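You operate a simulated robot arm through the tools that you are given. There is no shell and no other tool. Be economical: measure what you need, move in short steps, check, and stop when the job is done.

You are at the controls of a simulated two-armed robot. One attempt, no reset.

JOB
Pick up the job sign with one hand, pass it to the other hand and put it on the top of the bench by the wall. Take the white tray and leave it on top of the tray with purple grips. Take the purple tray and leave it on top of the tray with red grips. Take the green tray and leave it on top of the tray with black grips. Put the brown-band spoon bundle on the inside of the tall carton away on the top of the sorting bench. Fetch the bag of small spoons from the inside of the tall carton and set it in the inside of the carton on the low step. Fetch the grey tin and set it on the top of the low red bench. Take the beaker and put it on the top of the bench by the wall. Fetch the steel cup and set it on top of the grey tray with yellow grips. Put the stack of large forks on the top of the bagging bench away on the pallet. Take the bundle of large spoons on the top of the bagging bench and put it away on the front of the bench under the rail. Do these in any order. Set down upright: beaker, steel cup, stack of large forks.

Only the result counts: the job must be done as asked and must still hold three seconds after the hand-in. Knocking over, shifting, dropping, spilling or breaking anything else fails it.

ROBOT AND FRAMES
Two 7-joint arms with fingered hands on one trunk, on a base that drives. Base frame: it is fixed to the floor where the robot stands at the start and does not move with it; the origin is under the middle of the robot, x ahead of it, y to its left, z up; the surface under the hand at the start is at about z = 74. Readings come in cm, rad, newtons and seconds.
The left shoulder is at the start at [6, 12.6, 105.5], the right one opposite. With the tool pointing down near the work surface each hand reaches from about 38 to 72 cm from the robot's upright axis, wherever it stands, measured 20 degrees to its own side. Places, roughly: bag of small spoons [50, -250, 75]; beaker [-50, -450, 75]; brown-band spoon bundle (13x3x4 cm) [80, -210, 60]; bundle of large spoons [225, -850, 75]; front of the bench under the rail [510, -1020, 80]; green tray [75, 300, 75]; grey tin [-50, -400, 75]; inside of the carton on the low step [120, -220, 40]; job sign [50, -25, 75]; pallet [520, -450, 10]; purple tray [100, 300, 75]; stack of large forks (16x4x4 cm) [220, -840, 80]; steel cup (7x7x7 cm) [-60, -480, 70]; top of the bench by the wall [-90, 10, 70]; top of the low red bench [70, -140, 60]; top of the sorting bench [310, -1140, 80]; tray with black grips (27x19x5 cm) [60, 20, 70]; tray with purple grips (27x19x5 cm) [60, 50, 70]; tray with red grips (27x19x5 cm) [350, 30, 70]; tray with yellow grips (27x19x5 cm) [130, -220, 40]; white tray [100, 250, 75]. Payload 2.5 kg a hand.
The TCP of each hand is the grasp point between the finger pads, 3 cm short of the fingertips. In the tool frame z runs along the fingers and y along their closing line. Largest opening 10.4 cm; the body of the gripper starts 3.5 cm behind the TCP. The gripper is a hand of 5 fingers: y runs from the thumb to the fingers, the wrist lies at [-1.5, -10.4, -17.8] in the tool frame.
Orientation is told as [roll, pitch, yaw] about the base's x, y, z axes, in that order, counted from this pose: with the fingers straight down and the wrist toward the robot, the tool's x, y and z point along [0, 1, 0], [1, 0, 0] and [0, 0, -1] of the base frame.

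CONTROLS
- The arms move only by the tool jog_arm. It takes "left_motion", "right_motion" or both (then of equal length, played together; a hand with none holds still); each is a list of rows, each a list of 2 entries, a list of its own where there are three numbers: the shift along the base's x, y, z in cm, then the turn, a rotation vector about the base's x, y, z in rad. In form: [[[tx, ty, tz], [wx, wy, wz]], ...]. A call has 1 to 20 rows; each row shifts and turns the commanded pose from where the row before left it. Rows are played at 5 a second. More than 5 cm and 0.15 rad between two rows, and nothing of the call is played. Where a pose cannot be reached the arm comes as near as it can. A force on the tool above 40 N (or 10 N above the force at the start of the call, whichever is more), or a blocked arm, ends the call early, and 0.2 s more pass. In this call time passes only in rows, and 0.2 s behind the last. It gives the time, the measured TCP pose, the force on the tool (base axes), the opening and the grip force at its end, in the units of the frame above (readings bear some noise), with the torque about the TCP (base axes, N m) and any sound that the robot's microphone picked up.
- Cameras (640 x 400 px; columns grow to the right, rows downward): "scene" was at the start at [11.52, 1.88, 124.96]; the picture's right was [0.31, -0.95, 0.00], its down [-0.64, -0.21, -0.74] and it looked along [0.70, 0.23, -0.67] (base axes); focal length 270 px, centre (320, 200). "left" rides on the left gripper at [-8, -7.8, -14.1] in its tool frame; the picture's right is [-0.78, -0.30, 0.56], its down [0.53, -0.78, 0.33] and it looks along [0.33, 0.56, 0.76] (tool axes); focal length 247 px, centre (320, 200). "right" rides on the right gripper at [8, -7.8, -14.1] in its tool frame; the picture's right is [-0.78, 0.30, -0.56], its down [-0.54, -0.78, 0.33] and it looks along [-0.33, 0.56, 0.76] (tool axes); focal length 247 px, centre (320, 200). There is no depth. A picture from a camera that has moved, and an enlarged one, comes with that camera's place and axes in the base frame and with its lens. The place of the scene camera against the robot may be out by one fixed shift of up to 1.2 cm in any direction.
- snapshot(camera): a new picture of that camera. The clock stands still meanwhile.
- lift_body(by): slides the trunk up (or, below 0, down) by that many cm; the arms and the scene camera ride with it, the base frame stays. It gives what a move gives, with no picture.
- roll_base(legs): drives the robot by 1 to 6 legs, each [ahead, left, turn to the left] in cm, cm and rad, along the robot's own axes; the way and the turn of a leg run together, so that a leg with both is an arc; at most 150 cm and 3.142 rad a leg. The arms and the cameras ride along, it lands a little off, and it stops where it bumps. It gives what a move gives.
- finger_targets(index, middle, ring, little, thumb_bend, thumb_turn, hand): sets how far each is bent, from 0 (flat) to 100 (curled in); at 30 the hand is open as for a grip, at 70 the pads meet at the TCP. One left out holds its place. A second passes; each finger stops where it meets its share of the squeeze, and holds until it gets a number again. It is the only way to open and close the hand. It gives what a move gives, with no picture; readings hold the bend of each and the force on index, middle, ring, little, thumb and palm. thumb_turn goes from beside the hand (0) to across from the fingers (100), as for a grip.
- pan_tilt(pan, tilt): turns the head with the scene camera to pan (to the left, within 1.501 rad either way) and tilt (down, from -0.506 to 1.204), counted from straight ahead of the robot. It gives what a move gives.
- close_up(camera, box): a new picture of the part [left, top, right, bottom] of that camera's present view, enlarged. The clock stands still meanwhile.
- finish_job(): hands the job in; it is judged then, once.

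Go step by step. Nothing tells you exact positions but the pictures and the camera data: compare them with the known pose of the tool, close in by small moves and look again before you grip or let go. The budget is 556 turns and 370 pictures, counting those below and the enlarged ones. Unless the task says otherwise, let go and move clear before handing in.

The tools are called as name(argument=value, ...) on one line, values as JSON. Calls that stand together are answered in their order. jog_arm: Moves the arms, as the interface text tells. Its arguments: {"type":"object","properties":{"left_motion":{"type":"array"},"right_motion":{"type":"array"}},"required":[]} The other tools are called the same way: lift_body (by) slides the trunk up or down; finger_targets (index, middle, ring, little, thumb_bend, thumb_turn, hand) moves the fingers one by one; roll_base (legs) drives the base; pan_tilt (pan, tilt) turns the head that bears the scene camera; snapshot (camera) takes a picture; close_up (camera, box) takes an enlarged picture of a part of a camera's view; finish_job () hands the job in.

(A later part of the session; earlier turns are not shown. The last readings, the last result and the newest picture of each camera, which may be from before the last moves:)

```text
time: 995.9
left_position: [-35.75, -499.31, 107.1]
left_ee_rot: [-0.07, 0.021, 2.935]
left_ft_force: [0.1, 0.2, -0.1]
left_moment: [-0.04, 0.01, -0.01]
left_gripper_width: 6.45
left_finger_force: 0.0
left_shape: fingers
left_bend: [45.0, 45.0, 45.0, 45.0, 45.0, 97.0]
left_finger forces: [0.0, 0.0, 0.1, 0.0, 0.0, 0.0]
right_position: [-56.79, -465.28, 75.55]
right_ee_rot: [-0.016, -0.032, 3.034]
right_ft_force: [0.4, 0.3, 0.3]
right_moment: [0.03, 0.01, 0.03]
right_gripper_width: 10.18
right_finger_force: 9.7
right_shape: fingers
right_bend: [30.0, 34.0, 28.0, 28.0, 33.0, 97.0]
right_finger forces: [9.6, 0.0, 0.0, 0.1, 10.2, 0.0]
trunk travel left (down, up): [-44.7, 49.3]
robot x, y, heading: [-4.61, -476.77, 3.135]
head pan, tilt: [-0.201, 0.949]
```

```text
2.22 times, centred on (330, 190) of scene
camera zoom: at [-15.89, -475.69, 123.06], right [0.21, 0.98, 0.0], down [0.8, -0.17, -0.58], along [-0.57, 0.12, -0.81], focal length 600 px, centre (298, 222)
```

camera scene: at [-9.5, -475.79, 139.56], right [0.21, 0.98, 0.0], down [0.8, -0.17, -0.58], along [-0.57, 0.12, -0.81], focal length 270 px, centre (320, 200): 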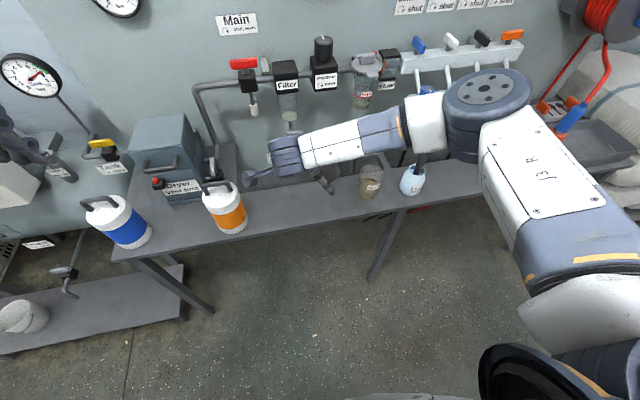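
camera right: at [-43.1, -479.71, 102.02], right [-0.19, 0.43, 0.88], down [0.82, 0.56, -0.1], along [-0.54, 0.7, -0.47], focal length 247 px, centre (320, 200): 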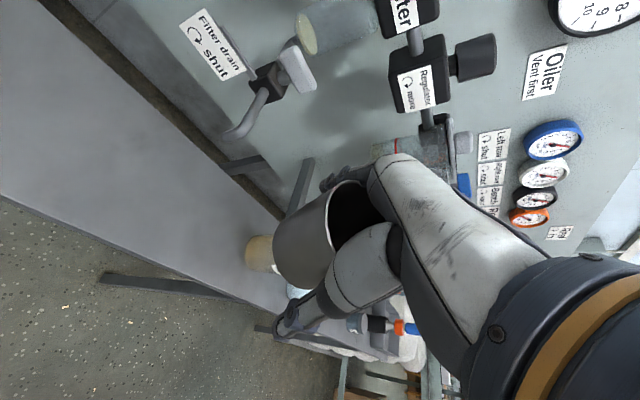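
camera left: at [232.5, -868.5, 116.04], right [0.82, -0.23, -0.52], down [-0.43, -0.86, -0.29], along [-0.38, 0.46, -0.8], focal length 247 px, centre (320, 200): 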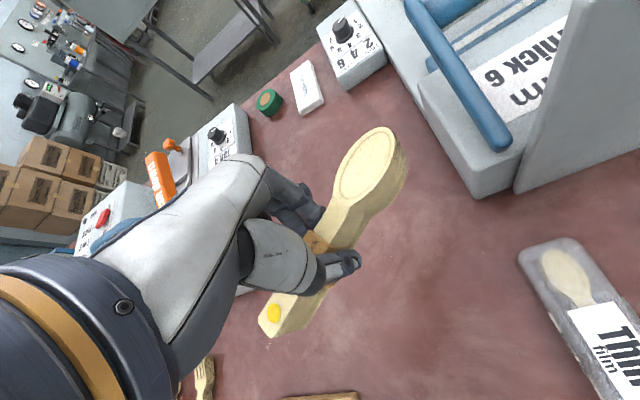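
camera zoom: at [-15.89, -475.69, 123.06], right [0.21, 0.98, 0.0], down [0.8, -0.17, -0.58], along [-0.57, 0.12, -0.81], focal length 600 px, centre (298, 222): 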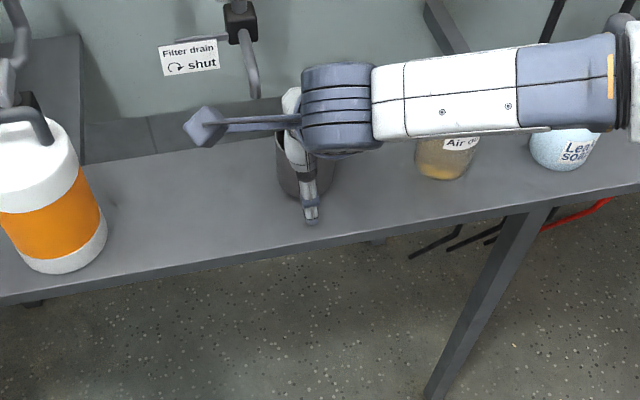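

Upright and about to touch. Lowering 0.8 more, then opening wide.

lift_body(by=-0.8)

finger_targets(hand="right", index=10, middle=10, ring=10, little=10, thumb_bend=10)

lift_body(by=10)

snapshot(camera="right")

```text
time: 996.5
left_position: [-35.86, -499.42, 106.21]
left_ee_rot: [-0.07, 0.022, 2.935]
left_ft_force: [0.0, 0.6, 0.0]
left_moment: [0.01, -0.01, -0.01]
left_gripper_width: 6.49
left_finger_force: 0.0
left_shape: fingers
left_bend: [45.0, 45.0, 45.0, 45.0, 45.0, 97.0]
left_finger forces: [0.1, 0.0, 0.1, 0.1, 0.1, 0.0]
right_position: [-56.95, -465.32, 74.91]
right_ee_rot: [-0.013, -0.038, 3.033]
right_ft_force: [1.2, 0.4, 9.4]
right_moment: [0.09, 0.24, -0.04]
right_gripper_width: 10.25
right_finger_force: 13.8
right_shape: fingers
right_bend: [30.0, 34.0, 28.0, 28.0, 33.0, 97.0]
right_finger forces: [10.4, 6.2, 0.0, 0.0, 11.8, 0.0]
trunk travel left (down, up): [-43.9, 50.1]
robot x, y, heading: [-4.46, -476.5, 3.132]
head pan, tilt: [-0.201, 0.949]
```

```text
time: 997.5
left_position: [-35.91, -499.43, 106.23]
left_ee_rot: [-0.071, 0.021, 2.936]
left_ft_force: [-0.1, 0.8, 0.2]
left_moment: [0.04, -0.02, 0.0]
left_gripper_width: 6.46
left_finger_force: 0.0
left_shape: fingers
left_bend: [45.0, 45.0, 45.0, 45.0, 45.0, 97.0]
left_finger forces: [0.1, 0.0, 0.0, 0.0, 0.0, 0.0]
right_position: [-56.75, -465.31, 74.66]
right_ee_rot: [-0.014, -0.031, 3.033]
right_ft_force: [0.1, 0.2, 0.5]
right_moment: [0.0, 0.02, 0.0]
right_gripper_width: 14.57
right_finger_force: 0.0
right_shape: fingers
right_bend: [10.0, 10.0, 10.0, 10.0, 10.0, 97.0]
right_finger forces: [0.0, 0.0, 0.0, 0.0, 0.0, 0.1]
trunk travel left (down, up): [-43.9, 50.1]
robot x, y, heading: [-4.55, -476.84, 3.127]
head pan, tilt: [-0.201, 0.949]
```

```text
time: 998.8
left_position: [-35.9, -499.4, 116.32]
left_ee_rot: [-0.068, 0.022, 2.936]
left_ft_force: [0.5, 0.1, -0.2]
left_moment: [-0.03, 0.02, 0.01]
left_gripper_width: 6.46
left_finger_force: 0.0
left_shape: fingers
left_bend: [45.0, 45.0, 45.0, 45.0, 45.0, 97.0]
left_finger forces: [0.0, 0.0, 0.0, 0.1, 0.0, 0.0]
right_position: [-56.82, -465.11, 84.69]
right_ee_rot: [-0.015, -0.032, 3.034]
right_ft_force: [0.3, 0.9, -0.4]
right_moment: [-0.04, 0.01, -0.02]
right_gripper_width: 14.59
right_finger_force: 0.2
right_shape: fingers
right_bend: [10.0, 10.0, 10.0, 10.0, 10.0, 97.0]
right_finger forces: [0.0, 0.1, 0.1, 0.0, 0.1, 0.0]
trunk travel left (down, up): [-53.9, 40.1]
robot x, y, heading: [-4.41, -476.32, 3.132]
head pan, tilt: [-0.201, 0.949]
```

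```text
113 pictures are left
camera right: at [-49.52, -474.31, 98.46], right [-0.19, 0.79, 0.58], down [0.82, 0.45, -0.35], along [-0.54, 0.41, -0.74], focal length 247 px, centre (320, 200)
```

right: 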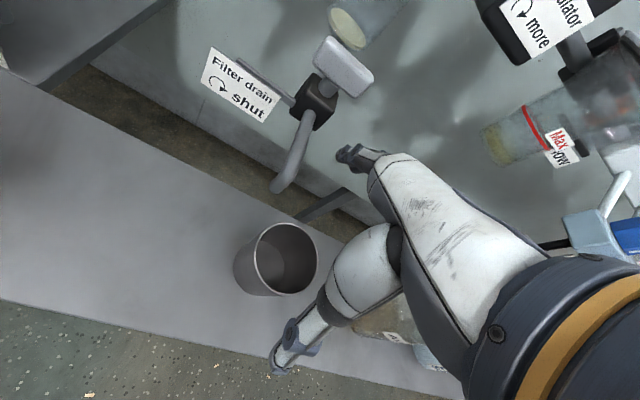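

The cup stands upright and centred under the hand. Now grasping higher: fingers to 28, down to TCP z≈78, close.

finger_targets(hand="right", index=27, middle=27, ring=27, little=27, thumb_bend=27)

lift_body(by=-6.7)

finger_targets(hand="right", index=60, middle=60, ring=60, little=60, thumb_bend=60)

lift_body(by=5)

snapshot(camera="right")

```text
time: 999.8
left_position: [-35.87, -499.39, 116.28]
left_ee_rot: [-0.07, 0.021, 2.935]
left_ft_force: [-0.1, 0.1, 1.1]
left_moment: [-0.02, 0.04, 0.02]
left_gripper_width: 6.49
left_finger_force: 0.1
left_shape: fingers
left_bend: [45.0, 45.0, 45.0, 45.0, 45.0, 97.0]
left_finger forces: [0.0, 0.0, 0.1, 0.1, 0.0, 0.1]
right_position: [-56.91, -465.27, 84.65]
right_ee_rot: [-0.016, -0.032, 3.034]
right_ft_force: [0.0, 0.1, -0.6]
right_moment: [-0.03, -0.02, 0.03]
right_gripper_width: 11.05
right_finger_force: 0.0
right_shape: fingers
right_bend: [27.0, 27.0, 27.0, 27.0, 27.0, 97.0]
right_finger forces: [0.1, 0.0, 0.0, 0.0, 0.1, 0.0]
trunk travel left (down, up): [-53.9, 40.1]
robot x, y, heading: [-4.35, -476.24, 3.131]
head pan, tilt: [-0.201, 0.949]
```

```text
time: 1000.9
left_position: [-35.85, -499.3, 109.58]
left_ee_rot: [-0.068, 0.019, 2.938]
left_ft_force: [-0.4, 0.8, -0.4]
left_moment: [0.01, 0.01, -0.02]
left_gripper_width: 6.48
left_finger_force: 0.0
left_shape: fingers
left_bend: [45.0, 45.0, 45.0, 45.0, 45.0, 97.0]
left_finger forces: [0.1, 0.0, 0.0, 0.1, 0.1, 0.0]
right_position: [-56.78, -465.35, 78.0]
right_ee_rot: [-0.016, -0.03, 3.033]
right_ft_force: [0.8, 0.1, -0.3]
right_moment: [-0.01, -0.01, -0.01]
right_gripper_width: 11.07
right_finger_force: 0.1
right_shape: fingers
right_bend: [27.0, 27.0, 27.0, 27.0, 27.0, 97.0]
right_finger forces: [0.0, 0.0, 0.1, 0.0, 0.0, 0.0]
trunk travel left (down, up): [-47.2, 46.8]
robot x, y, heading: [-4.64, -476.48, 3.132]
head pan, tilt: [-0.201, 0.949]
```

```text
time: 1001.9
left_position: [-35.82, -499.18, 109.64]
left_ee_rot: [-0.069, 0.022, 2.935]
left_ft_force: [-0.3, -0.2, 0.5]
left_moment: [-0.02, -0.01, 0.03]
left_gripper_width: 6.44
left_finger_force: 0.2
left_shape: fingers
left_bend: [45.0, 45.0, 45.0, 45.0, 45.0, 97.0]
left_finger forces: [0.0, 0.0, 0.1, 0.0, 0.0, 0.0]
right_position: [-56.88, -465.29, 78.08]
right_ee_rot: [-0.015, -0.031, 3.034]
right_ft_force: [-0.7, 0.9, 0.9]
right_moment: [0.07, 0.11, 0.02]
right_gripper_width: 5.79
right_finger_force: 18.1
right_shape: fingers
right_bend: [47.0, 53.0, 58.0, 60.0, 50.0, 96.0]
right_finger forces: [10.8, 5.8, 1.0, 0.0, 17.8, 0.0]
trunk travel left (down, up): [-47.2, 46.8]
robot x, y, heading: [-4.25, -476.62, 3.131]
head pan, tilt: [-0.201, 0.949]
```

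```text
time: 1002.8
left_position: [-35.91, -499.38, 114.64]
left_ee_rot: [-0.07, 0.022, 2.935]
left_ft_force: [0.7, -0.5, -0.8]
left_moment: [0.0, 0.01, 0.01]
left_gripper_width: 6.47
left_finger_force: 0.1
left_shape: fingers
left_bend: [45.0, 45.0, 45.0, 45.0, 45.0, 97.0]
left_finger forces: [0.1, 0.1, 0.1, 0.0, 0.1, 0.1]
right_position: [-56.76, -465.28, 83.04]
right_ee_rot: [-0.016, -0.031, 3.033]
right_ft_force: [0.0, 0.1, -1.0]
right_moment: [-0.01, -0.04, 0.01]
right_gripper_width: 5.78
right_finger_force: 17.1
right_shape: fingers
right_bend: [48.0, 53.0, 59.0, 60.0, 50.0, 96.0]
right_finger forces: [10.7, 5.3, 0.9, 0.0, 17.9, 0.0]
trunk travel left (down, up): [-52.2, 41.8]
robot x, y, heading: [-4.48, -476.23, 3.133]
head pan, tilt: [-0.201, 0.949]
```

```text
112 pictures are left
camera right: at [-49.52, -474.31, 96.76], right [-0.19, 0.79, 0.58], down [0.82, 0.45, -0.35], along [-0.54, 0.41, -0.74], focal length 247 px, centre (320, 200)
```

right: 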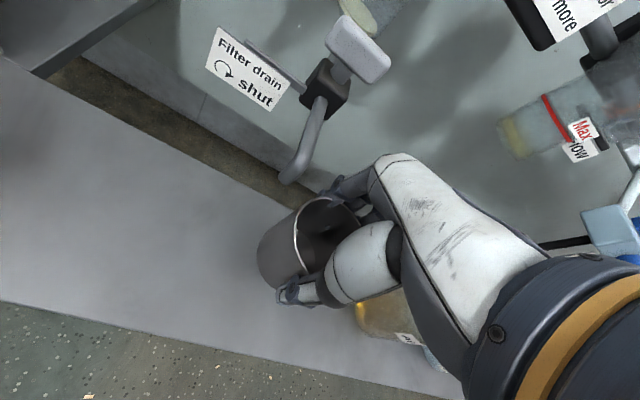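

A proper symmetric grip now. I'll back off with the cup, shift north to the tin, and take it with the left hand.

lift_body(by=14)

roll_base(legs=[[-40, 0, 0], [0, -86, 0], [36, 0, 0]])

finger_targets(hand="left", index=28, middle=28, ring=28, little=28, thumb_bend=28)

snapshot(camera="scene")

```text
time: 1004.5
left_position: [-35.82, -499.36, 128.54]
left_ee_rot: [-0.07, 0.022, 2.935]
left_ft_force: [-0.4, 0.1, -1.1]
left_moment: [-0.02, 0.02, 0.0]
left_gripper_width: 6.48
left_finger_force: 0.1
left_shape: fingers
left_bend: [45.0, 45.0, 45.0, 45.0, 45.0, 97.0]
left_finger forces: [0.1, 0.1, 0.1, 0.1, 0.1, 0.0]
right_position: [-56.82, -465.27, 96.95]
right_ee_rot: [-0.016, -0.031, 3.033]
right_ft_force: [-0.2, -0.3, -0.2]
right_moment: [0.01, 0.0, 0.01]
right_gripper_width: 5.79
right_finger_force: 17.2
right_shape: fingers
right_bend: [48.0, 53.0, 59.0, 60.0, 50.0, 96.0]
right_finger forces: [10.6, 5.2, 0.7, 0.1, 17.9, 0.0]
trunk travel left (down, up): [-66.2, 27.8]
robot x, y, heading: [-4.66, -476.91, 3.131]
head pan, tilt: [-0.201, 0.949]
```

```text
time: 1013.0
left_position: [-28.96, -412.06, 128.68]
left_ee_rot: [-0.071, 0.022, 2.911]
left_ft_force: [0.1, -0.6, -0.2]
left_moment: [-0.04, -0.02, 0.04]
left_gripper_width: 6.47
left_finger_force: 0.0
left_shape: fingers
left_bend: [45.0, 45.0, 45.0, 45.0, 45.0, 97.0]
left_finger forces: [0.0, 0.0, 0.0, 0.0, 0.0, 0.0]
right_position: [-49.1, -377.39, 97.08]
right_ee_rot: [-0.015, -0.03, 3.007]
right_ft_force: [-0.3, -0.9, 0.1]
right_moment: [-0.02, 0.02, -0.01]
right_gripper_width: 5.8
right_finger_force: 17.4
right_shape: fingers
right_bend: [48.0, 53.0, 59.0, 60.0, 50.0, 96.0]
right_finger forces: [10.8, 5.4, 0.7, 0.1, 17.7, 0.0]
trunk travel left (down, up): [-66.2, 27.8]
robot x, y, heading: [2.99, -389.9, 3.099]
head pan, tilt: [-0.201, 0.949]
```

```text
time: 1014.0
left_position: [-28.86, -411.95, 128.56]
left_ee_rot: [-0.071, 0.02, 2.909]
left_ft_force: [0.0, -1.5, -0.8]
left_moment: [-0.05, -0.01, 0.02]
left_gripper_width: 10.75
left_finger_force: 0.1
left_shape: fingers
left_bend: [28.0, 28.0, 28.0, 28.0, 28.0, 97.0]
left_finger forces: [0.1, 0.0, 0.0, 0.0, 0.1, 0.0]
right_position: [-48.98, -377.37, 97.04]
right_ee_rot: [-0.016, -0.03, 3.007]
right_ft_force: [0.7, 0.2, -0.6]
right_moment: [-0.01, 0.0, -0.01]
right_gripper_width: 5.76
right_finger_force: 16.6
right_shape: fingers
right_bend: [48.0, 53.0, 59.0, 60.0, 50.0, 96.0]
right_finger forces: [10.8, 5.4, 0.7, 0.0, 17.6, 0.0]
trunk travel left (down, up): [-66.2, 27.8]
robot x, y, heading: [3.2, -389.94, 3.098]
head pan, tilt: [-0.201, 0.949]
```

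```text
111 pictures are left
camera scene: at [-8.35, -388.89, 144.56], right [0.24, 0.97, 0.0], down [0.79, -0.19, -0.58], along [-0.57, 0.14, -0.81], focal length 270 px, centre (320, 200)
```

scene: 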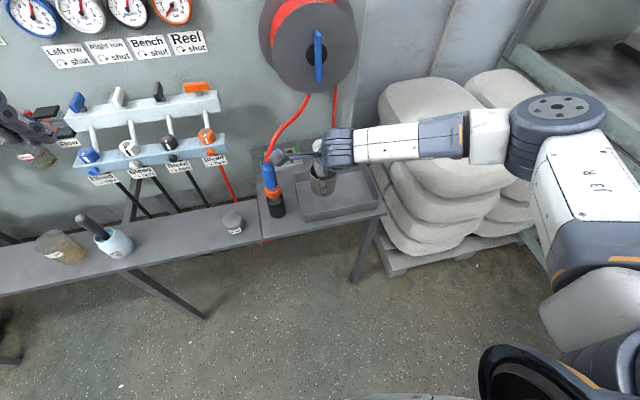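

Tin at about [-56.3, -404.3]. Moving the left hand out and down over it.

jog_arm(left_motion=[[[-2.3, 0.6, -3.7], [0, 0, 0]], [[-2.3, 0.6, -3.7], [0, 0, 0]], [[-2.3, 0.6, -3.7], [0, 0, 0]], [[-2.3, 0.6, -3.7], [0, 0, 0]], [[-2.3, 0.6, -3.7], [0, 0, 0]], [[-2.3, 0.6, -3.7], [0, 0, 0]], [[-2.3, 0.6, -3.7], [0, 0, 0]], [[-2.3, 0.6, -3.7], [0, 0, 0]], [[-2.3, 0.6, -3.7], [0, 0, 0]], [[-2.3, 0.6, -3.7], [0, 0, 0]], [[-2.3, 0.6, -3.7], [0, 0, 0]], [[-2, 0.6, -2], [0, 0, 0]]])

snapshot(camera="left")

```text
time: 1016.6
left_position: [-49.24, -408.59, 96.01]
left_ee_rot: [-0.07, 0.02, 2.909]
left_ft_force: [-0.6, 0.2, -0.2]
left_moment: [-0.01, 0.03, 0.0]
left_gripper_width: 10.73
left_finger_force: 0.0
left_shape: fingers
left_bend: [28.0, 28.0, 28.0, 28.0, 28.0, 97.0]
left_finger forces: [0.0, 0.0, 0.0, 0.0, 0.1, 0.1]
left hand out of reach, approached as far as the arm can: row 9, 10, 11, 12
right_position: [-48.92, -377.36, 97.14]
right_ee_rot: [-0.017, -0.032, 3.007]
right_ft_force: [-0.1, 0.8, -0.2]
right_moment: [-0.01, 0.0, 0.0]
right_gripper_width: 5.78
right_finger_force: 17.1
right_shape: fingers
right_bend: [48.0, 53.0, 59.0, 60.0, 50.0, 96.0]
right_finger forces: [10.8, 5.4, 0.7, 0.1, 17.6, 0.0]
trunk travel left (down, up): [-66.2, 27.8]
robot x, y, heading: [3.05, -389.85, 3.106]
head pan, tilt: [-0.201, 0.949]
```

```text
110 pictures are left
camera left: at [-40.49, -403.43, 110.81], right [0.49, 0.72, -0.49], down [0.65, -0.68, -0.35], along [-0.59, -0.15, -0.79], focal length 247 px, centre (320, 200)
```

left: 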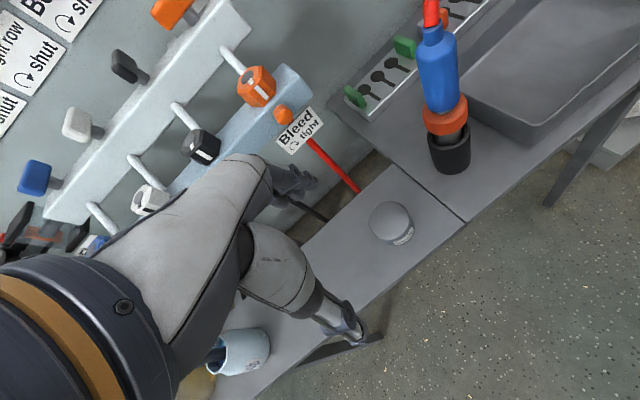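

Tin refined to [-55.2, -404]. Raising the cup hand 16 cm, shifting the base, then lowering the left hand onto the tin.

jog_arm(right_motion=[[[1, 0, 4], [0, 0, 0]], [[1, 0, 4], [0, 0, 0]], [[1, 0, 4], [0, 0, 0]], [[1, 0, 4], [0, 0, 0]], [[1, 0, 4], [0, 0, 0]]])

roll_base(legs=[[6, -4.6, 0]])

lift_body(by=-13)

snapshot(camera="left")

```text
time: 1017.9
left_position: [-49.3, -408.44, 96.04]
left_ee_rot: [-0.07, 0.022, 2.911]
left_ft_force: [0.0, 0.6, -0.4]
left_moment: [0.01, 0.0, 0.03]
left_gripper_width: 10.75
left_finger_force: 0.0
left_shape: fingers
left_bend: [28.0, 28.0, 28.0, 28.0, 28.0, 97.0]
left_finger forces: [0.0, 0.1, 0.1, 0.0, 0.0, 0.1]
right_position: [-44.18, -377.22, 117.0]
right_ee_rot: [-0.015, -0.032, 3.007]
right_ft_force: [0.2, -0.4, -0.4]
right_moment: [0.02, 0.0, -0.03]
right_gripper_width: 5.8
right_finger_force: 17.3
right_shape: fingers
right_bend: [48.0, 53.0, 59.0, 60.0, 50.0, 96.0]
right_finger forces: [10.6, 5.4, 0.7, 0.0, 17.4, 0.1]
trunk travel left (down, up): [-66.2, 27.8]
robot x, y, heading: [3.07, -390.32, 3.107]
head pan, tilt: [-0.201, 0.949]
```

```text
time: 1018.9
left_position: [-55.14, -403.71, 96.04]
left_ee_rot: [-0.069, 0.022, 2.911]
left_ft_force: [0.2, 0.9, -0.3]
left_moment: [-0.02, 0.01, -0.01]
left_gripper_width: 10.73
left_finger_force: 0.1
left_shape: fingers
left_bend: [28.0, 28.0, 28.0, 28.0, 28.0, 97.0]
left_finger forces: [0.0, 0.0, 0.0, 0.0, 0.0, 0.0]
right_position: [-49.97, -372.33, 117.02]
right_ee_rot: [-0.016, -0.031, 3.008]
right_ft_force: [-0.4, 0.1, -0.8]
right_moment: [-0.02, -0.01, 0.02]
right_gripper_width: 5.75
right_finger_force: 17.0
right_shape: fingers
right_bend: [48.0, 53.0, 59.0, 60.0, 50.0, 96.0]
right_finger forces: [10.6, 5.5, 0.8, 0.0, 17.4, 0.1]
trunk travel left (down, up): [-66.2, 27.8]
robot x, y, heading: [-2.49, -385.35, 3.106]
head pan, tilt: [-0.201, 0.949]
```

```text
time: 1020.5
left_position: [-55.11, -403.73, 83.05]
left_ee_rot: [-0.07, 0.02, 2.912]
left_ft_force: [-0.2, 0.0, -0.2]
left_moment: [-0.02, 0.03, 0.0]
left_gripper_width: 10.76
left_finger_force: 0.1
left_shape: fingers
left_bend: [28.0, 28.0, 28.0, 28.0, 28.0, 97.0]
left_finger forces: [0.0, 0.0, 0.0, 0.1, 0.1, 0.0]
right_position: [-49.9, -372.31, 104.01]
right_ee_rot: [-0.016, -0.029, 3.009]
right_ft_force: [-0.1, 0.7, -1.8]
right_moment: [0.02, 0.02, 0.01]
right_gripper_width: 5.79
right_finger_force: 17.2
right_shape: fingers
right_bend: [48.0, 53.0, 59.0, 60.0, 50.0, 96.0]
right_finger forces: [10.8, 5.4, 0.7, 0.0, 17.4, 0.0]
trunk travel left (down, up): [-53.2, 40.8]
robot x, y, heading: [-2.73, -385.07, 3.105]
head pan, tilt: [-0.201, 0.949]
```

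```text
109 pictures are left
camera left: at [-46.2, -398.56, 97.82], right [0.48, 0.72, -0.49], down [0.65, -0.68, -0.35], along [-0.59, -0.15, -0.79], focal length 247 px, centre (320, 200)
```

left: 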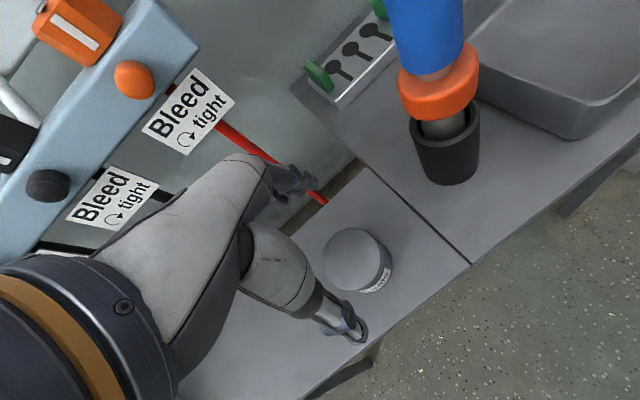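

Centred over the tin. Lowering 6.8, closing, lifting.

lift_body(by=-6.8)

finger_targets(hand="left", index=62, middle=62, ring=62, little=62, thumb_bend=62)

lift_body(by=5)

snapshot(camera="left")

```text
time: 1021.5
left_position: [-55.0, -403.78, 76.26]
left_ee_rot: [-0.069, 0.021, 2.912]
left_ft_force: [0.4, -0.1, 0.6]
left_moment: [-0.03, 0.01, 0.01]
left_gripper_width: 10.74
left_finger_force: 0.0
left_shape: fingers
left_bend: [28.0, 28.0, 28.0, 28.0, 28.0, 97.0]
left_finger forces: [0.1, 0.1, 0.1, 0.0, 0.1, 0.0]
right_position: [-49.9, -372.48, 97.21]
right_ee_rot: [-0.015, -0.032, 3.009]
right_ft_force: [-0.6, 0.5, -0.7]
right_moment: [0.01, 0.03, -0.01]
right_gripper_width: 5.8
right_finger_force: 16.5
right_shape: fingers
right_bend: [48.0, 53.0, 59.0, 60.0, 50.0, 96.0]
right_finger forces: [10.6, 5.4, 0.7, 0.0, 17.4, 0.1]
trunk travel left (down, up): [-46.4, 47.6]
robot x, y, heading: [-2.28, -384.92, 3.103]
head pan, tilt: [-0.201, 0.949]
```

```text
time: 1022.5
left_position: [-55.06, -403.76, 76.24]
left_ee_rot: [-0.069, 0.022, 2.909]
left_ft_force: [-1.2, 0.6, 2.2]
left_moment: [0.01, 0.15, -0.02]
left_gripper_width: 4.98
left_finger_force: 12.9
left_shape: fingers
left_bend: [52.0, 55.0, 62.0, 62.0, 53.0, 96.0]
left_finger forces: [7.2, 6.3, 0.1, 0.0, 13.0, 0.0]
right_position: [-49.92, -372.39, 97.14]
right_ee_rot: [-0.014, -0.031, 3.008]
right_ft_force: [0.2, 0.3, 0.3]
right_moment: [-0.01, 0.01, 0.01]
right_gripper_width: 5.76
right_finger_force: 17.1
right_shape: fingers
right_bend: [48.0, 53.0, 59.0, 60.0, 50.0, 96.0]
right_finger forces: [10.7, 5.4, 0.7, 0.1, 17.3, 0.0]
trunk travel left (down, up): [-46.4, 47.6]
robot x, y, heading: [-2.61, -385.17, 3.106]
head pan, tilt: [-0.201, 0.949]
```

```text
time: 1023.5
left_position: [-54.98, -403.83, 81.4]
left_ee_rot: [-0.07, 0.023, 2.911]
left_ft_force: [0.2, 0.1, -0.5]
left_moment: [-0.02, 0.02, 0.0]
left_gripper_width: 4.99
left_finger_force: 13.1
left_shape: fingers
left_bend: [52.0, 55.0, 62.0, 62.0, 53.0, 96.0]
left_finger forces: [6.8, 5.7, 0.0, 0.0, 13.1, 0.0]
right_position: [-49.87, -372.23, 102.18]
right_ee_rot: [-0.017, -0.032, 3.009]
right_ft_force: [-0.2, 0.1, -1.3]
right_moment: [-0.01, -0.02, 0.02]
right_gripper_width: 5.78
right_finger_force: 17.3
right_shape: fingers
right_bend: [48.0, 53.0, 59.0, 60.0, 50.0, 96.0]
right_finger forces: [10.7, 5.3, 0.7, 0.1, 17.4, 0.0]
trunk travel left (down, up): [-51.4, 42.6]
robot x, y, heading: [-2.77, -385.21, 3.103]
head pan, tilt: [-0.201, 0.949]
```

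```text
108 pictures are left
camera left: at [-46.21, -398.57, 96.0], right [0.48, 0.72, -0.49], down [0.65, -0.68, -0.35], along [-0.59, -0.15, -0.79], focal length 247 px, centre (320, 200)
```

left: 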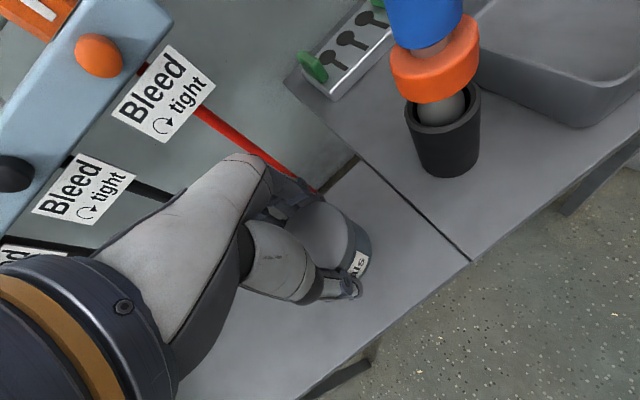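

Tin held. Raising, then reversing east, going north up the aisle to the low carton's north side again.

lift_body(by=22)

roll_base(legs=[[-95, 0, 0], [-92, 0, 0], [0, 0, -1.535], [110, 0, 0], [106, 0, 0]])

roll_base(legs=[[0, 0, 1.57], [0, 0, 1.57], [0, -45, 0]])

pan_tilt(pan=0.0, tilt=0.95)

snapshot(camera="scene")

```text
time: 1025.8
left_position: [-55.05, -403.68, 103.32]
left_ee_rot: [-0.071, 0.021, 2.912]
left_ft_force: [-0.1, 0.1, -0.8]
left_moment: [0.02, -0.01, -0.05]
left_gripper_width: 4.99
left_finger_force: 13.0
left_shape: fingers
left_bend: [52.0, 55.0, 62.0, 62.0, 53.0, 96.0]
left_finger forces: [6.8, 5.6, 0.0, 0.0, 13.2, 0.0]
right_position: [-49.87, -372.27, 124.16]
right_ee_rot: [-0.016, -0.032, 3.01]
right_ft_force: [-0.6, 0.6, 0.1]
right_moment: [0.0, -0.02, 0.01]
right_gripper_width: 5.77
right_finger_force: 17.1
right_shape: fingers
right_bend: [48.0, 53.0, 59.0, 60.0, 50.0, 96.0]
right_finger forces: [10.7, 5.4, 0.6, 0.0, 17.4, 0.0]
trunk travel left (down, up): [-73.4, 20.6]
robot x, y, heading: [-2.61, -385.25, 3.109]
head pan, tilt: [-0.201, 0.949]
```

```text
time: 1049.0
left_position: [149.69, -123.63, 103.21]
left_ee_rot: [-0.07, 0.02, 1.422]
left_ft_force: [0.1, -0.4, -0.7]
left_moment: [-0.03, -0.02, 0.0]
left_gripper_width: 4.95
left_finger_force: 12.5
left_shape: fingers
left_bend: [52.0, 56.0, 62.0, 62.0, 53.0, 96.0]
left_finger forces: [6.9, 5.7, 0.1, 0.1, 12.4, 0.0]
right_position: [181.58, -126.1, 124.12]
right_ee_rot: [-0.015, -0.031, 1.521]
right_ft_force: [-0.1, 0.0, -1.0]
right_moment: [0.01, -0.01, 0.01]
right_gripper_width: 5.72
right_finger_force: 16.8
right_shape: fingers
right_bend: [48.0, 54.0, 59.0, 60.0, 51.0, 96.0]
right_finger forces: [10.3, 5.4, 0.6, 0.0, 16.5, 0.0]
trunk travel left (down, up): [-73.4, 20.6]
robot x, y, heading: [172.86, -174.39, 1.617]
head pan, tilt: [-0.201, 0.949]
```

```text
time: 1059.0
left_position: [163.93, -225.77, 103.27]
left_ee_rot: [-0.068, 0.023, -1.699]
left_ft_force: [-0.9, 0.0, -1.6]
left_moment: [0.01, 0.02, -0.03]
left_gripper_width: 4.84
left_finger_force: 11.6
left_shape: fingers
left_bend: [53.0, 56.0, 62.0, 62.0, 53.0, 96.0]
left_finger forces: [6.6, 5.4, 0.0, 0.0, 11.5, 0.0]
right_position: [132.29, -224.09, 124.25]
right_ee_rot: [-0.02, -0.031, -1.598]
right_ft_force: [0.2, -0.1, -0.8]
right_moment: [0.01, -0.03, 0.04]
right_gripper_width: 5.61
right_finger_force: 14.7
right_shape: fingers
right_bend: [48.0, 54.0, 59.0, 60.0, 51.0, 96.0]
right_finger forces: [9.7, 5.1, 0.6, 0.1, 15.1, 0.0]
trunk travel left (down, up): [-73.4, 20.6]
robot x, y, heading: [139.99, -175.87, -1.5]
head pan, tilt: [-0.201, 0.949]
stopped in leg 3: the robot was blocked; the commanded pose is now the measured one
```

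```text
time: 1059.7
left_position: [164.03, -225.83, 103.38]
left_ee_rot: [-0.07, 0.023, -1.697]
left_ft_force: [0.6, 0.1, -1.4]
left_moment: [0.02, 0.01, 0.02]
left_gripper_width: 4.87
left_finger_force: 11.5
left_shape: fingers
left_bend: [53.0, 56.0, 62.0, 62.0, 53.0, 96.0]
left_finger forces: [6.6, 5.3, 0.0, 0.0, 11.5, 0.0]
right_position: [132.3, -224.1, 124.16]
right_ee_rot: [-0.015, -0.031, -1.599]
right_ft_force: [0.6, 1.4, -0.5]
right_moment: [-0.01, 0.01, -0.01]
right_gripper_width: 5.62
right_finger_force: 14.9
right_shape: fingers
right_bend: [48.0, 54.0, 59.0, 60.0, 51.0, 96.0]
right_finger forces: [9.6, 5.1, 0.5, 0.0, 15.2, 0.0]
trunk travel left (down, up): [-73.4, 20.6]
robot x, y, heading: [139.7, -176.15, -1.503]
head pan, tilt: [0.0, 0.949]
```

```text
107 pictures are left
camera scene: at [140.41, -187.72, 151.76], right [-1.0, -0.07, 0.0], down [-0.06, 0.81, -0.58], along [0.04, -0.58, -0.81], focal length 270 px, centre (320, 200)
```

scene: 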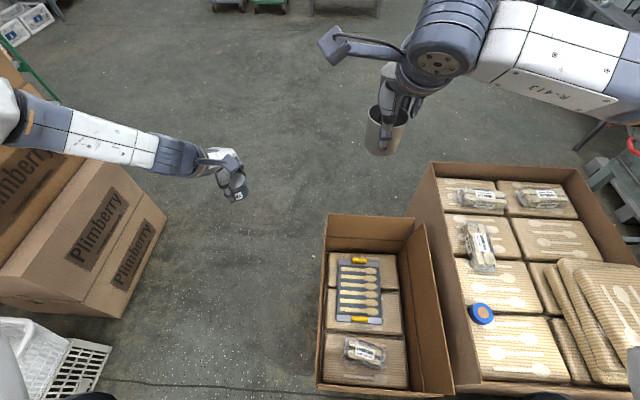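

My base touched the low carton's wall lightly; the tray is still at the same place (≈[126, -226.5]). Backing 5.5, squaring up, then extending the right arm down with the cup.

roll_base(legs=[[-5.5, 0, 0], [0, 0, -0.07]])

jog_arm(right_motion=[[[-0.2, -0.8, -4], [0, 0, 0]], [[-0.2, -0.8, -4], [0, 0, 0]], [[-0.2, -0.8, -4], [0, 0, 0]], [[-0.2, -0.8, -4], [0, 0, 0]], [[-0.2, -0.8, -4], [0, 0, 0]], [[-0.2, -0.8, -4], [0, 0, 0]], [[-0.2, -0.8, -4], [0, 0, 0]], [[-0.2, -0.8, -4], [0, 0, 0]], [[-0.2, -0.8, -4], [0, 0, 0]], [[-0.2, -0.8, -4], [0, 0, 0]]])

snapshot(camera="scene")

```text
time: 1061.1
left_position: [160.17, -221.86, 103.23]
left_ee_rot: [-0.071, 0.023, -1.765]
left_ft_force: [-0.3, -0.5, -1.1]
left_moment: [-0.02, -0.04, 0.0]
left_gripper_width: 4.85
left_finger_force: 12.1
left_shape: fingers
left_bend: [53.0, 56.0, 62.0, 62.0, 53.0, 96.0]
left_finger forces: [6.6, 5.3, 0.1, 0.0, 11.5, 0.0]
right_position: [128.61, -217.99, 124.26]
right_ee_rot: [-0.016, -0.033, -1.667]
right_ft_force: [-0.3, -0.1, -0.7]
right_moment: [-0.03, -0.01, 0.0]
right_gripper_width: 5.63
right_finger_force: 15.2
right_shape: fingers
right_bend: [48.0, 54.0, 59.0, 60.0, 51.0, 96.0]
right_finger forces: [9.5, 5.1, 0.5, 0.0, 15.1, 0.0]
trunk travel left (down, up): [-73.4, 20.6]
robot x, y, heading: [139.41, -170.49, -1.571]
head pan, tilt: [0.0, 0.949]
```

```text
time: 1063.3
left_position: [160.22, -222.11, 103.31]
left_ee_rot: [-0.071, 0.023, -1.763]
left_ft_force: [1.0, 0.3, -1.0]
left_moment: [0.01, 0.0, 0.02]
left_gripper_width: 4.87
left_finger_force: 10.9
left_shape: fingers
left_bend: [53.0, 56.0, 62.0, 62.0, 53.0, 96.0]
left_finger forces: [6.6, 5.4, 0.0, 0.0, 11.5, 0.1]
right_position: [127.0, -225.91, 84.22]
right_ee_rot: [-0.015, -0.032, -1.664]
right_ft_force: [-0.6, -0.6, -1.2]
right_moment: [-0.03, 0.01, 0.02]
right_gripper_width: 5.61
right_finger_force: 14.9
right_shape: fingers
right_bend: [49.0, 54.0, 59.0, 60.0, 51.0, 96.0]
right_finger forces: [9.4, 5.1, 0.4, 0.0, 14.5, 0.0]
trunk travel left (down, up): [-73.4, 20.6]
robot x, y, heading: [140.27, -170.03, -1.57]
head pan, tilt: [0.0, 0.949]
```

```text
106 pictures are left
camera scene: at [139.35, -182.31, 151.76], right [-1.0, 0.0, 0.0], down [0.0, 0.81, -0.58], along [0.0, -0.58, -0.81], focal length 270 px, centre (320, 200)
```

scene: 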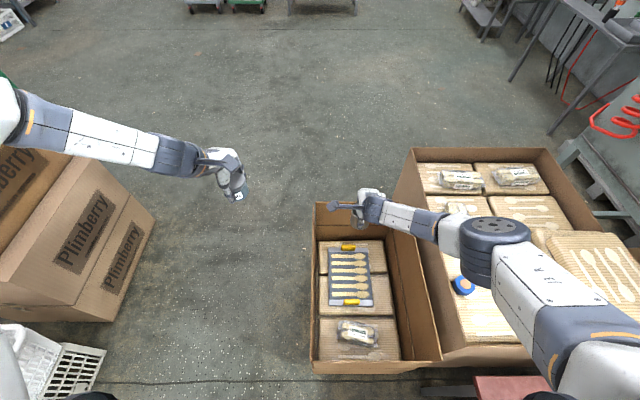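

Nearly at full extension; a little further down until the arm straightens.

jog_arm(right_motion=[[[0, 0, -2], [0, 0, 0]], [[0, 0, -2], [0, 0, 0]], [[0, 0, -2], [0, 0, 0]]])

snapshot(camera="scene")

```text
time: 1064.1
left_position: [160.09, -222.05, 103.28]
left_ee_rot: [-0.069, 0.022, -1.767]
left_ft_force: [-0.2, 0.3, -0.7]
left_moment: [-0.01, -0.01, 0.06]
left_gripper_width: 4.85
left_finger_force: 11.6
left_shape: fingers
left_bend: [53.0, 56.0, 62.0, 62.0, 53.0, 96.0]
left_finger forces: [6.5, 5.4, 0.0, 0.0, 11.5, 0.1]
right_position: [125.9, -224.89, 79.1]
right_ee_rot: [-0.015, -0.031, -1.667]
right_ft_force: [-0.1, 1.3, -0.6]
right_moment: [-0.02, -0.01, 0.04]
right_gripper_width: 5.6
right_finger_force: 15.2
right_shape: fingers
right_bend: [49.0, 54.0, 60.0, 60.0, 51.0, 96.0]
right_finger forces: [9.3, 5.1, 0.4, 0.0, 14.6, 0.1]
right hand out of reach, approached as far as the arm can: row 3
trunk travel left (down, up): [-73.4, 20.6]
robot x, y, heading: [139.72, -169.94, -1.571]
head pan, tilt: [0.0, 0.949]
```

```text
105 pictures are left
camera scene: at [139.19, -182.26, 151.77], right [-1.0, 0.0, 0.0], down [0.0, 0.81, -0.58], along [0.0, -0.58, -0.81], focal length 270 px, centre (320, 200)
```

scene: 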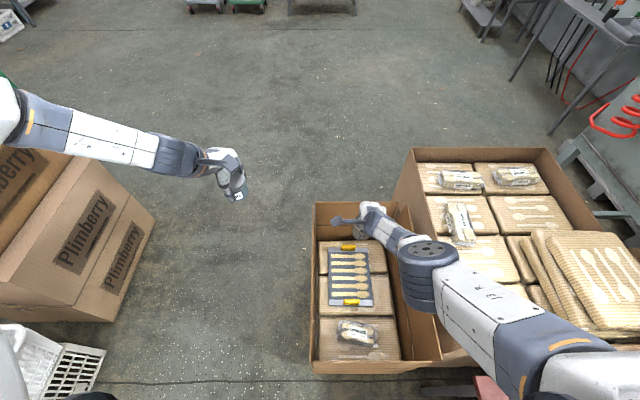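

The arm is straight and steep, elbow inside the carton's outline. Lowering the trunk 26 and checking.

lift_body(by=-26)

snapshot(camera="right")

snapshot(camera="scene")

```text
time: 1066.8
left_position: [160.07, -221.93, 77.2]
left_ee_rot: [-0.071, 0.024, -1.765]
left_ft_force: [0.0, 0.1, -0.4]
left_moment: [0.04, 0.02, -0.02]
left_gripper_width: 4.84
left_finger_force: 11.7
left_shape: fingers
left_bend: [53.0, 56.0, 62.0, 62.0, 53.0, 96.0]
left_finger forces: [6.6, 5.4, 0.0, 0.0, 11.5, 0.0]
right_position: [125.9, -224.88, 53.02]
right_ee_rot: [-0.017, -0.03, -1.666]
right_ft_force: [0.1, 0.1, -0.6]
right_moment: [-0.04, 0.0, 0.01]
right_gripper_width: 5.61
right_finger_force: 14.6
right_shape: fingers
right_bend: [49.0, 54.0, 60.0, 60.0, 51.0, 96.0]
right_finger forces: [9.4, 5.0, 0.5, 0.0, 14.6, 0.0]
trunk travel left (down, up): [-47.4, 46.6]
robot x, y, heading: [139.43, -170.05, -1.574]
head pan, tilt: [0.0, 0.949]
```

```text
104 pictures are left
camera right: at [134.92, -217.48, 66.83], right [-0.79, -0.2, 0.58], down [-0.46, 0.81, -0.35], along [-0.4, -0.54, -0.74], focal length 247 px, centre (320, 200)
```

right: 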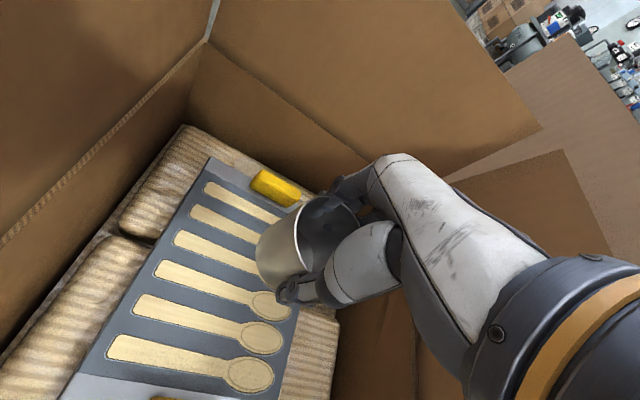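

```text
103 pictures are left
camera scene: at [139.3, -182.27, 125.77], right [-1.0, 0.0, 0.0], down [0.0, 0.81, -0.58], along [0.0, -0.58, -0.81], focal length 270 px, centre (320, 200)
```

scene: 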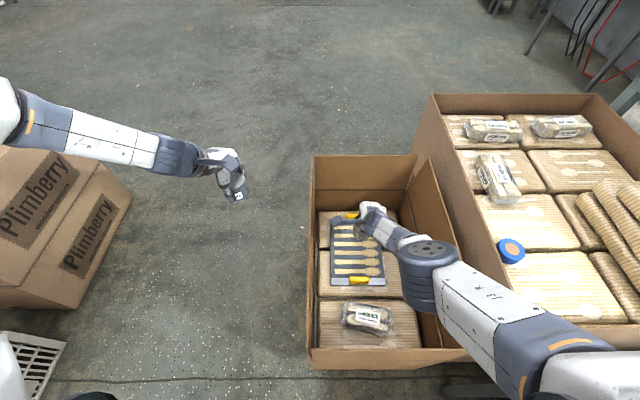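

The cup will land mid-tray. Lowering 11, then small steps.

lift_body(by=-11)

snapshot(camera="right")

lift_body(by=-1.5)

lift_body(by=-1)

```text
time: 1068.2
left_position: [160.18, -221.92, 66.4]
left_ee_rot: [-0.069, 0.021, -1.766]
left_ft_force: [-0.1, -0.5, -0.6]
left_moment: [0.01, 0.0, 0.0]
left_gripper_width: 4.86
left_finger_force: 11.4
left_shape: fingers
left_bend: [53.0, 56.0, 62.0, 62.0, 53.0, 96.0]
left_finger forces: [6.6, 5.4, 0.0, 0.0, 11.5, 0.0]
right_position: [125.96, -225.04, 42.33]
right_ee_rot: [-0.017, -0.036, -1.668]
right_ft_force: [0.1, -3.3, 11.9]
right_moment: [-0.23, 0.06, 0.0]
right_gripper_width: 5.29
right_finger_force: 14.2
right_shape: fingers
right_bend: [49.0, 54.0, 60.0, 60.0, 53.0, 97.0]
right_finger forces: [10.7, 6.3, 0.0, 0.0, 12.3, 0.1]
trunk travel left (down, up): [-36.4, 57.6]
robot x, y, heading: [139.63, -170.3, -1.57]
head pan, tilt: [0.0, 0.949]
```

```text
102 pictures are left
camera right: at [134.91, -217.55, 55.97], right [-0.79, -0.2, 0.58], down [-0.46, 0.81, -0.35], along [-0.4, -0.55, -0.74], focal length 247 px, centre (320, 200)
```

right: 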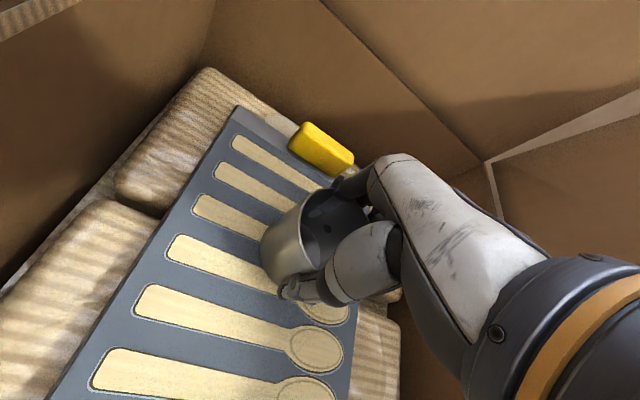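

```text
time: 1068.8
left_position: [160.12, -221.89, 64.77]
left_ee_rot: [-0.07, 0.02, -1.765]
left_ft_force: [-0.4, 0.2, -0.9]
left_moment: [0.02, 0.01, -0.01]
left_gripper_width: 4.84
left_finger_force: 12.0
left_shape: fingers
left_bend: [53.0, 56.0, 62.0, 62.0, 53.0, 96.0]
left_finger forces: [6.6, 5.4, 0.0, 0.1, 11.5, 0.0]
right_position: [125.96, -225.0, 40.82]
right_ee_rot: [-0.016, -0.036, -1.667]
right_ft_force: [-0.1, -2.7, 18.9]
right_moment: [-0.02, -0.03, 0.02]
right_gripper_width: 5.29
right_finger_force: 20.1
right_shape: fingers
right_bend: [48.0, 57.0, 60.0, 60.0, 55.0, 97.0]
right_finger forces: [17.7, 3.8, 0.0, 0.0, 18.9, 0.1]
trunk travel left (down, up): [-34.9, 59.1]
robot x, y, heading: [139.33, -170.29, -1.571]
head pan, tilt: [0.0, 0.949]
```

```text
time: 1069.2
left_position: [160.22, -221.98, 64.35]
left_ee_rot: [-0.071, 0.022, -1.767]
left_ft_force: [0.2, -0.2, -1.9]
left_moment: [-0.01, 0.0, -0.01]
left_gripper_width: 4.84
left_finger_force: 11.1
left_shape: fingers
left_bend: [53.0, 56.0, 62.0, 62.0, 53.0, 96.0]
left_finger forces: [6.6, 5.4, 0.1, 0.1, 11.5, 0.0]
right_position: [126.05, -225.46, 40.75]
right_ee_rot: [-0.014, -0.044, -1.666]
right_ft_force: [-0.3, 4.2, 18.3]
right_moment: [0.14, -0.01, 0.02]
right_gripper_width: 5.31
right_finger_force: 21.2
right_shape: fingers
right_bend: [50.0, 57.0, 60.0, 60.0, 55.0, 97.0]
right_finger forces: [16.1, 3.6, 0.0, 0.0, 23.1, 0.0]
trunk travel left (down, up): [-34.5, 59.5]
robot x, y, heading: [139.81, -170.61, -1.569]
head pan, tilt: [0.0, 0.949]
stopped: the force on the tool passed its limit at 49 N (the readings are from after the stop); the commanded pose is now the measured one
```

The cup stands on the tray. Easing up 1, opening, and rising.

lift_body(by=1)

finger_targets(hand="right", index=27, middle=27, ring=27, little=27, thumb_bend=27)

lift_body(by=10)

snapshot(camera="right")

```text
time: 1069.8
left_position: [160.2, -221.86, 65.3]
left_ee_rot: [-0.071, 0.025, -1.767]
left_ft_force: [-0.3, 0.3, -0.9]
left_moment: [0.01, -0.01, 0.0]
left_gripper_width: 4.85
left_finger_force: 11.6
left_shape: fingers
left_bend: [53.0, 56.0, 62.0, 62.0, 53.0, 96.0]
left_finger forces: [6.6, 5.4, 0.0, 0.0, 11.5, 0.0]
right_position: [125.89, -225.09, 41.31]
right_ee_rot: [-0.018, -0.037, -1.668]
right_ft_force: [-0.8, 0.1, -0.2]
right_moment: [-0.04, 0.0, -0.02]
right_gripper_width: 5.34
right_finger_force: 19.6
right_shape: fingers
right_bend: [49.0, 57.0, 60.0, 60.0, 55.0, 97.0]
right_finger forces: [16.7, 3.1, 0.0, 0.0, 19.6, 0.0]
trunk travel left (down, up): [-35.5, 58.5]
robot x, y, heading: [139.66, -170.28, -1.572]
head pan, tilt: [0.0, 0.949]
```

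```text
time: 1070.8
left_position: [160.25, -221.91, 65.28]
left_ee_rot: [-0.071, 0.021, -1.766]
left_ft_force: [-0.5, -0.5, -0.7]
left_moment: [-0.01, -0.01, 0.0]
left_gripper_width: 4.87
left_finger_force: 11.3
left_shape: fingers
left_bend: [53.0, 56.0, 62.0, 62.0, 53.0, 96.0]
left_finger forces: [6.6, 5.4, 0.1, 0.0, 11.5, 0.0]
right_position: [126.07, -225.14, 41.53]
right_ee_rot: [-0.014, -0.039, -1.667]
right_ft_force: [-0.4, -0.4, -0.4]
right_moment: [-0.03, -0.02, 0.0]
right_gripper_width: 10.95
right_finger_force: 0.0
right_shape: fingers
right_bend: [27.0, 27.0, 27.0, 27.0, 27.0, 97.0]
right_finger forces: [0.0, 0.0, 0.1, 0.0, 0.0, 0.1]
trunk travel left (down, up): [-35.5, 58.5]
robot x, y, heading: [139.72, -170.04, -1.571]
head pan, tilt: [0.0, 0.949]
```

```text
time: 1072.1
left_position: [160.11, -222.01, 75.36]
left_ee_rot: [-0.07, 0.023, -1.767]
left_ft_force: [-0.7, -0.7, -0.9]
left_moment: [0.02, -0.02, 0.01]
left_gripper_width: 4.85
left_finger_force: 11.9
left_shape: fingers
left_bend: [53.0, 56.0, 62.0, 62.0, 53.0, 96.0]
left_finger forces: [6.6, 5.3, 0.0, 0.1, 11.6, 0.1]
right_position: [125.86, -225.16, 51.4]
right_ee_rot: [-0.015, -0.039, -1.667]
right_ft_force: [-0.2, 0.0, 0.4]
right_moment: [-0.03, 0.0, 0.0]
right_gripper_width: 10.93
right_finger_force: 0.1
right_shape: fingers
right_bend: [27.0, 27.0, 27.0, 27.0, 27.0, 97.0]
right_finger forces: [0.0, 0.0, 0.1, 0.0, 0.0, 0.0]
trunk travel left (down, up): [-45.5, 48.5]
robot x, y, heading: [139.79, -170.47, -1.569]
head pan, tilt: [0.0, 0.949]
```

```text
101 pictures are left
camera right: at [134.94, -217.7, 65.17], right [-0.79, -0.2, 0.58], down [-0.46, 0.81, -0.35], along [-0.4, -0.55, -0.73], focal length 247 px, centre (320, 200)
```

right: 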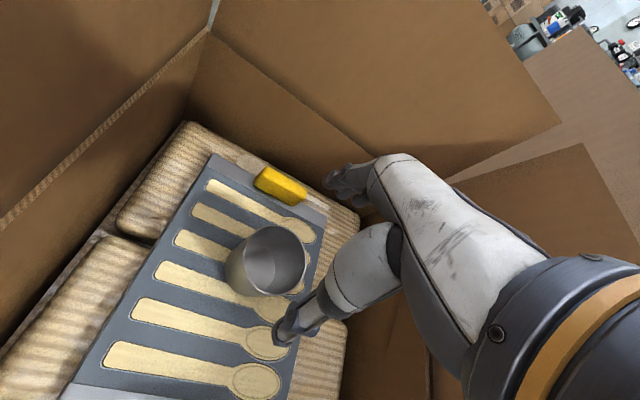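

The cup stands upright on the yellow-grip tray. Rising and turning west to put the tin on the low red bench.

lift_body(by=38)

roll_base(legs=[[-8, 0, 0], [0, 0, -1.4]])

pan_tilt(pan=-0.1, tilt=0.85)

snapshot(camera="scene")

```text
time: 1075.8
left_position: [160.1, -221.87, 113.27]
left_ee_rot: [-0.07, 0.024, -1.767]
left_ft_force: [-0.2, 0.2, -2.1]
left_moment: [-0.03, -0.04, -0.01]
left_gripper_width: 4.86
left_finger_force: 12.0
left_shape: fingers
left_bend: [53.0, 56.0, 62.0, 62.0, 53.0, 96.0]
left_finger forces: [6.6, 5.4, 0.0, 0.0, 11.4, 0.0]
right_position: [125.93, -225.26, 89.5]
right_ee_rot: [-0.014, -0.038, -1.668]
right_ft_force: [-0.6, -0.2, 0.4]
right_moment: [0.03, 0.01, 0.05]
right_gripper_width: 11.0
right_finger_force: 0.0
right_shape: fingers
right_bend: [27.0, 27.0, 27.0, 27.0, 27.0, 97.0]
right_finger forces: [0.0, 0.0, 0.0, 0.0, 0.0, 0.0]
trunk travel left (down, up): [-83.5, 10.5]
robot x, y, heading: [139.4, -169.92, -1.571]
head pan, tilt: [0.0, 0.949]
```

```text
time: 1080.3
left_position: [92.14, -190.8, 113.37]
left_ee_rot: [-0.069, 0.024, 3.113]
left_ft_force: [-0.4, 0.0, 0.3]
left_moment: [0.0, 0.01, 0.0]
left_gripper_width: 4.82
left_finger_force: 11.3
left_shape: fingers
left_bend: [53.0, 57.0, 62.0, 62.0, 53.0, 96.0]
left_finger forces: [6.4, 5.2, 0.0, 0.1, 11.1, 0.0]
right_position: [83.29, -157.53, 89.43]
right_ee_rot: [-0.014, -0.04, -3.074]
right_ft_force: [-0.7, -0.6, 0.0]
right_moment: [0.02, 0.0, 0.02]
right_gripper_width: 10.99
right_finger_force: 0.1
right_shape: fingers
right_bend: [27.0, 27.0, 27.0, 27.0, 27.0, 97.0]
right_finger forces: [0.1, 0.0, 0.0, 0.1, 0.0, 0.0]
trunk travel left (down, up): [-83.5, 10.5]
robot x, y, heading: [139.89, -162.31, -2.977]
head pan, tilt: [0.0, 0.949]
```

```text
time: 1081.0
left_position: [92.05, -190.84, 113.37]
left_ee_rot: [-0.07, 0.022, 3.109]
left_ft_force: [0.0, -0.7, -0.4]
left_moment: [0.0, 0.0, 0.0]
left_gripper_width: 4.8
left_finger_force: 11.0
left_shape: fingers
left_bend: [53.0, 57.0, 62.0, 62.0, 53.0, 96.0]
left_finger forces: [6.4, 5.3, 0.0, 0.0, 11.0, 0.0]
right_position: [83.32, -157.5, 89.47]
right_ee_rot: [-0.013, -0.037, -3.075]
right_ft_force: [0.3, -0.1, 0.1]
right_moment: [-0.04, 0.01, 0.01]
right_gripper_width: 10.95
right_finger_force: 0.0
right_shape: fingers
right_bend: [27.0, 27.0, 27.0, 27.0, 27.0, 97.0]
right_finger forces: [0.0, 0.0, 0.0, 0.0, 0.0, 0.0]
trunk travel left (down, up): [-83.5, 10.5]
robot x, y, heading: [139.77, -162.42, -2.974]
head pan, tilt: [-0.099, 0.85]
```

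```text
100 pictures are left
camera scene: at [127.54, -164.07, 162.61], right [-0.06, 1.0, 0.0], down [0.75, 0.05, -0.66], along [-0.66, -0.04, -0.75], focal length 270 px, centre (320, 200)
```

scene: 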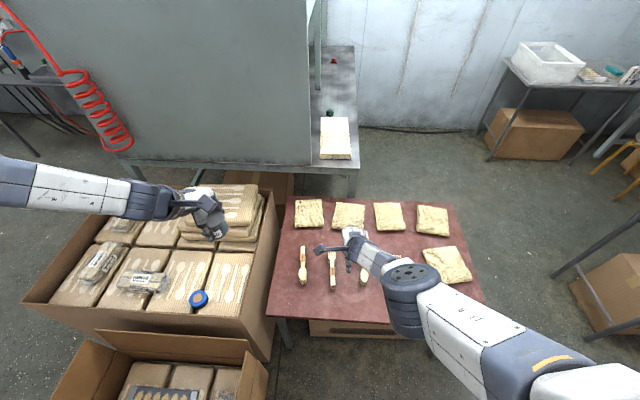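

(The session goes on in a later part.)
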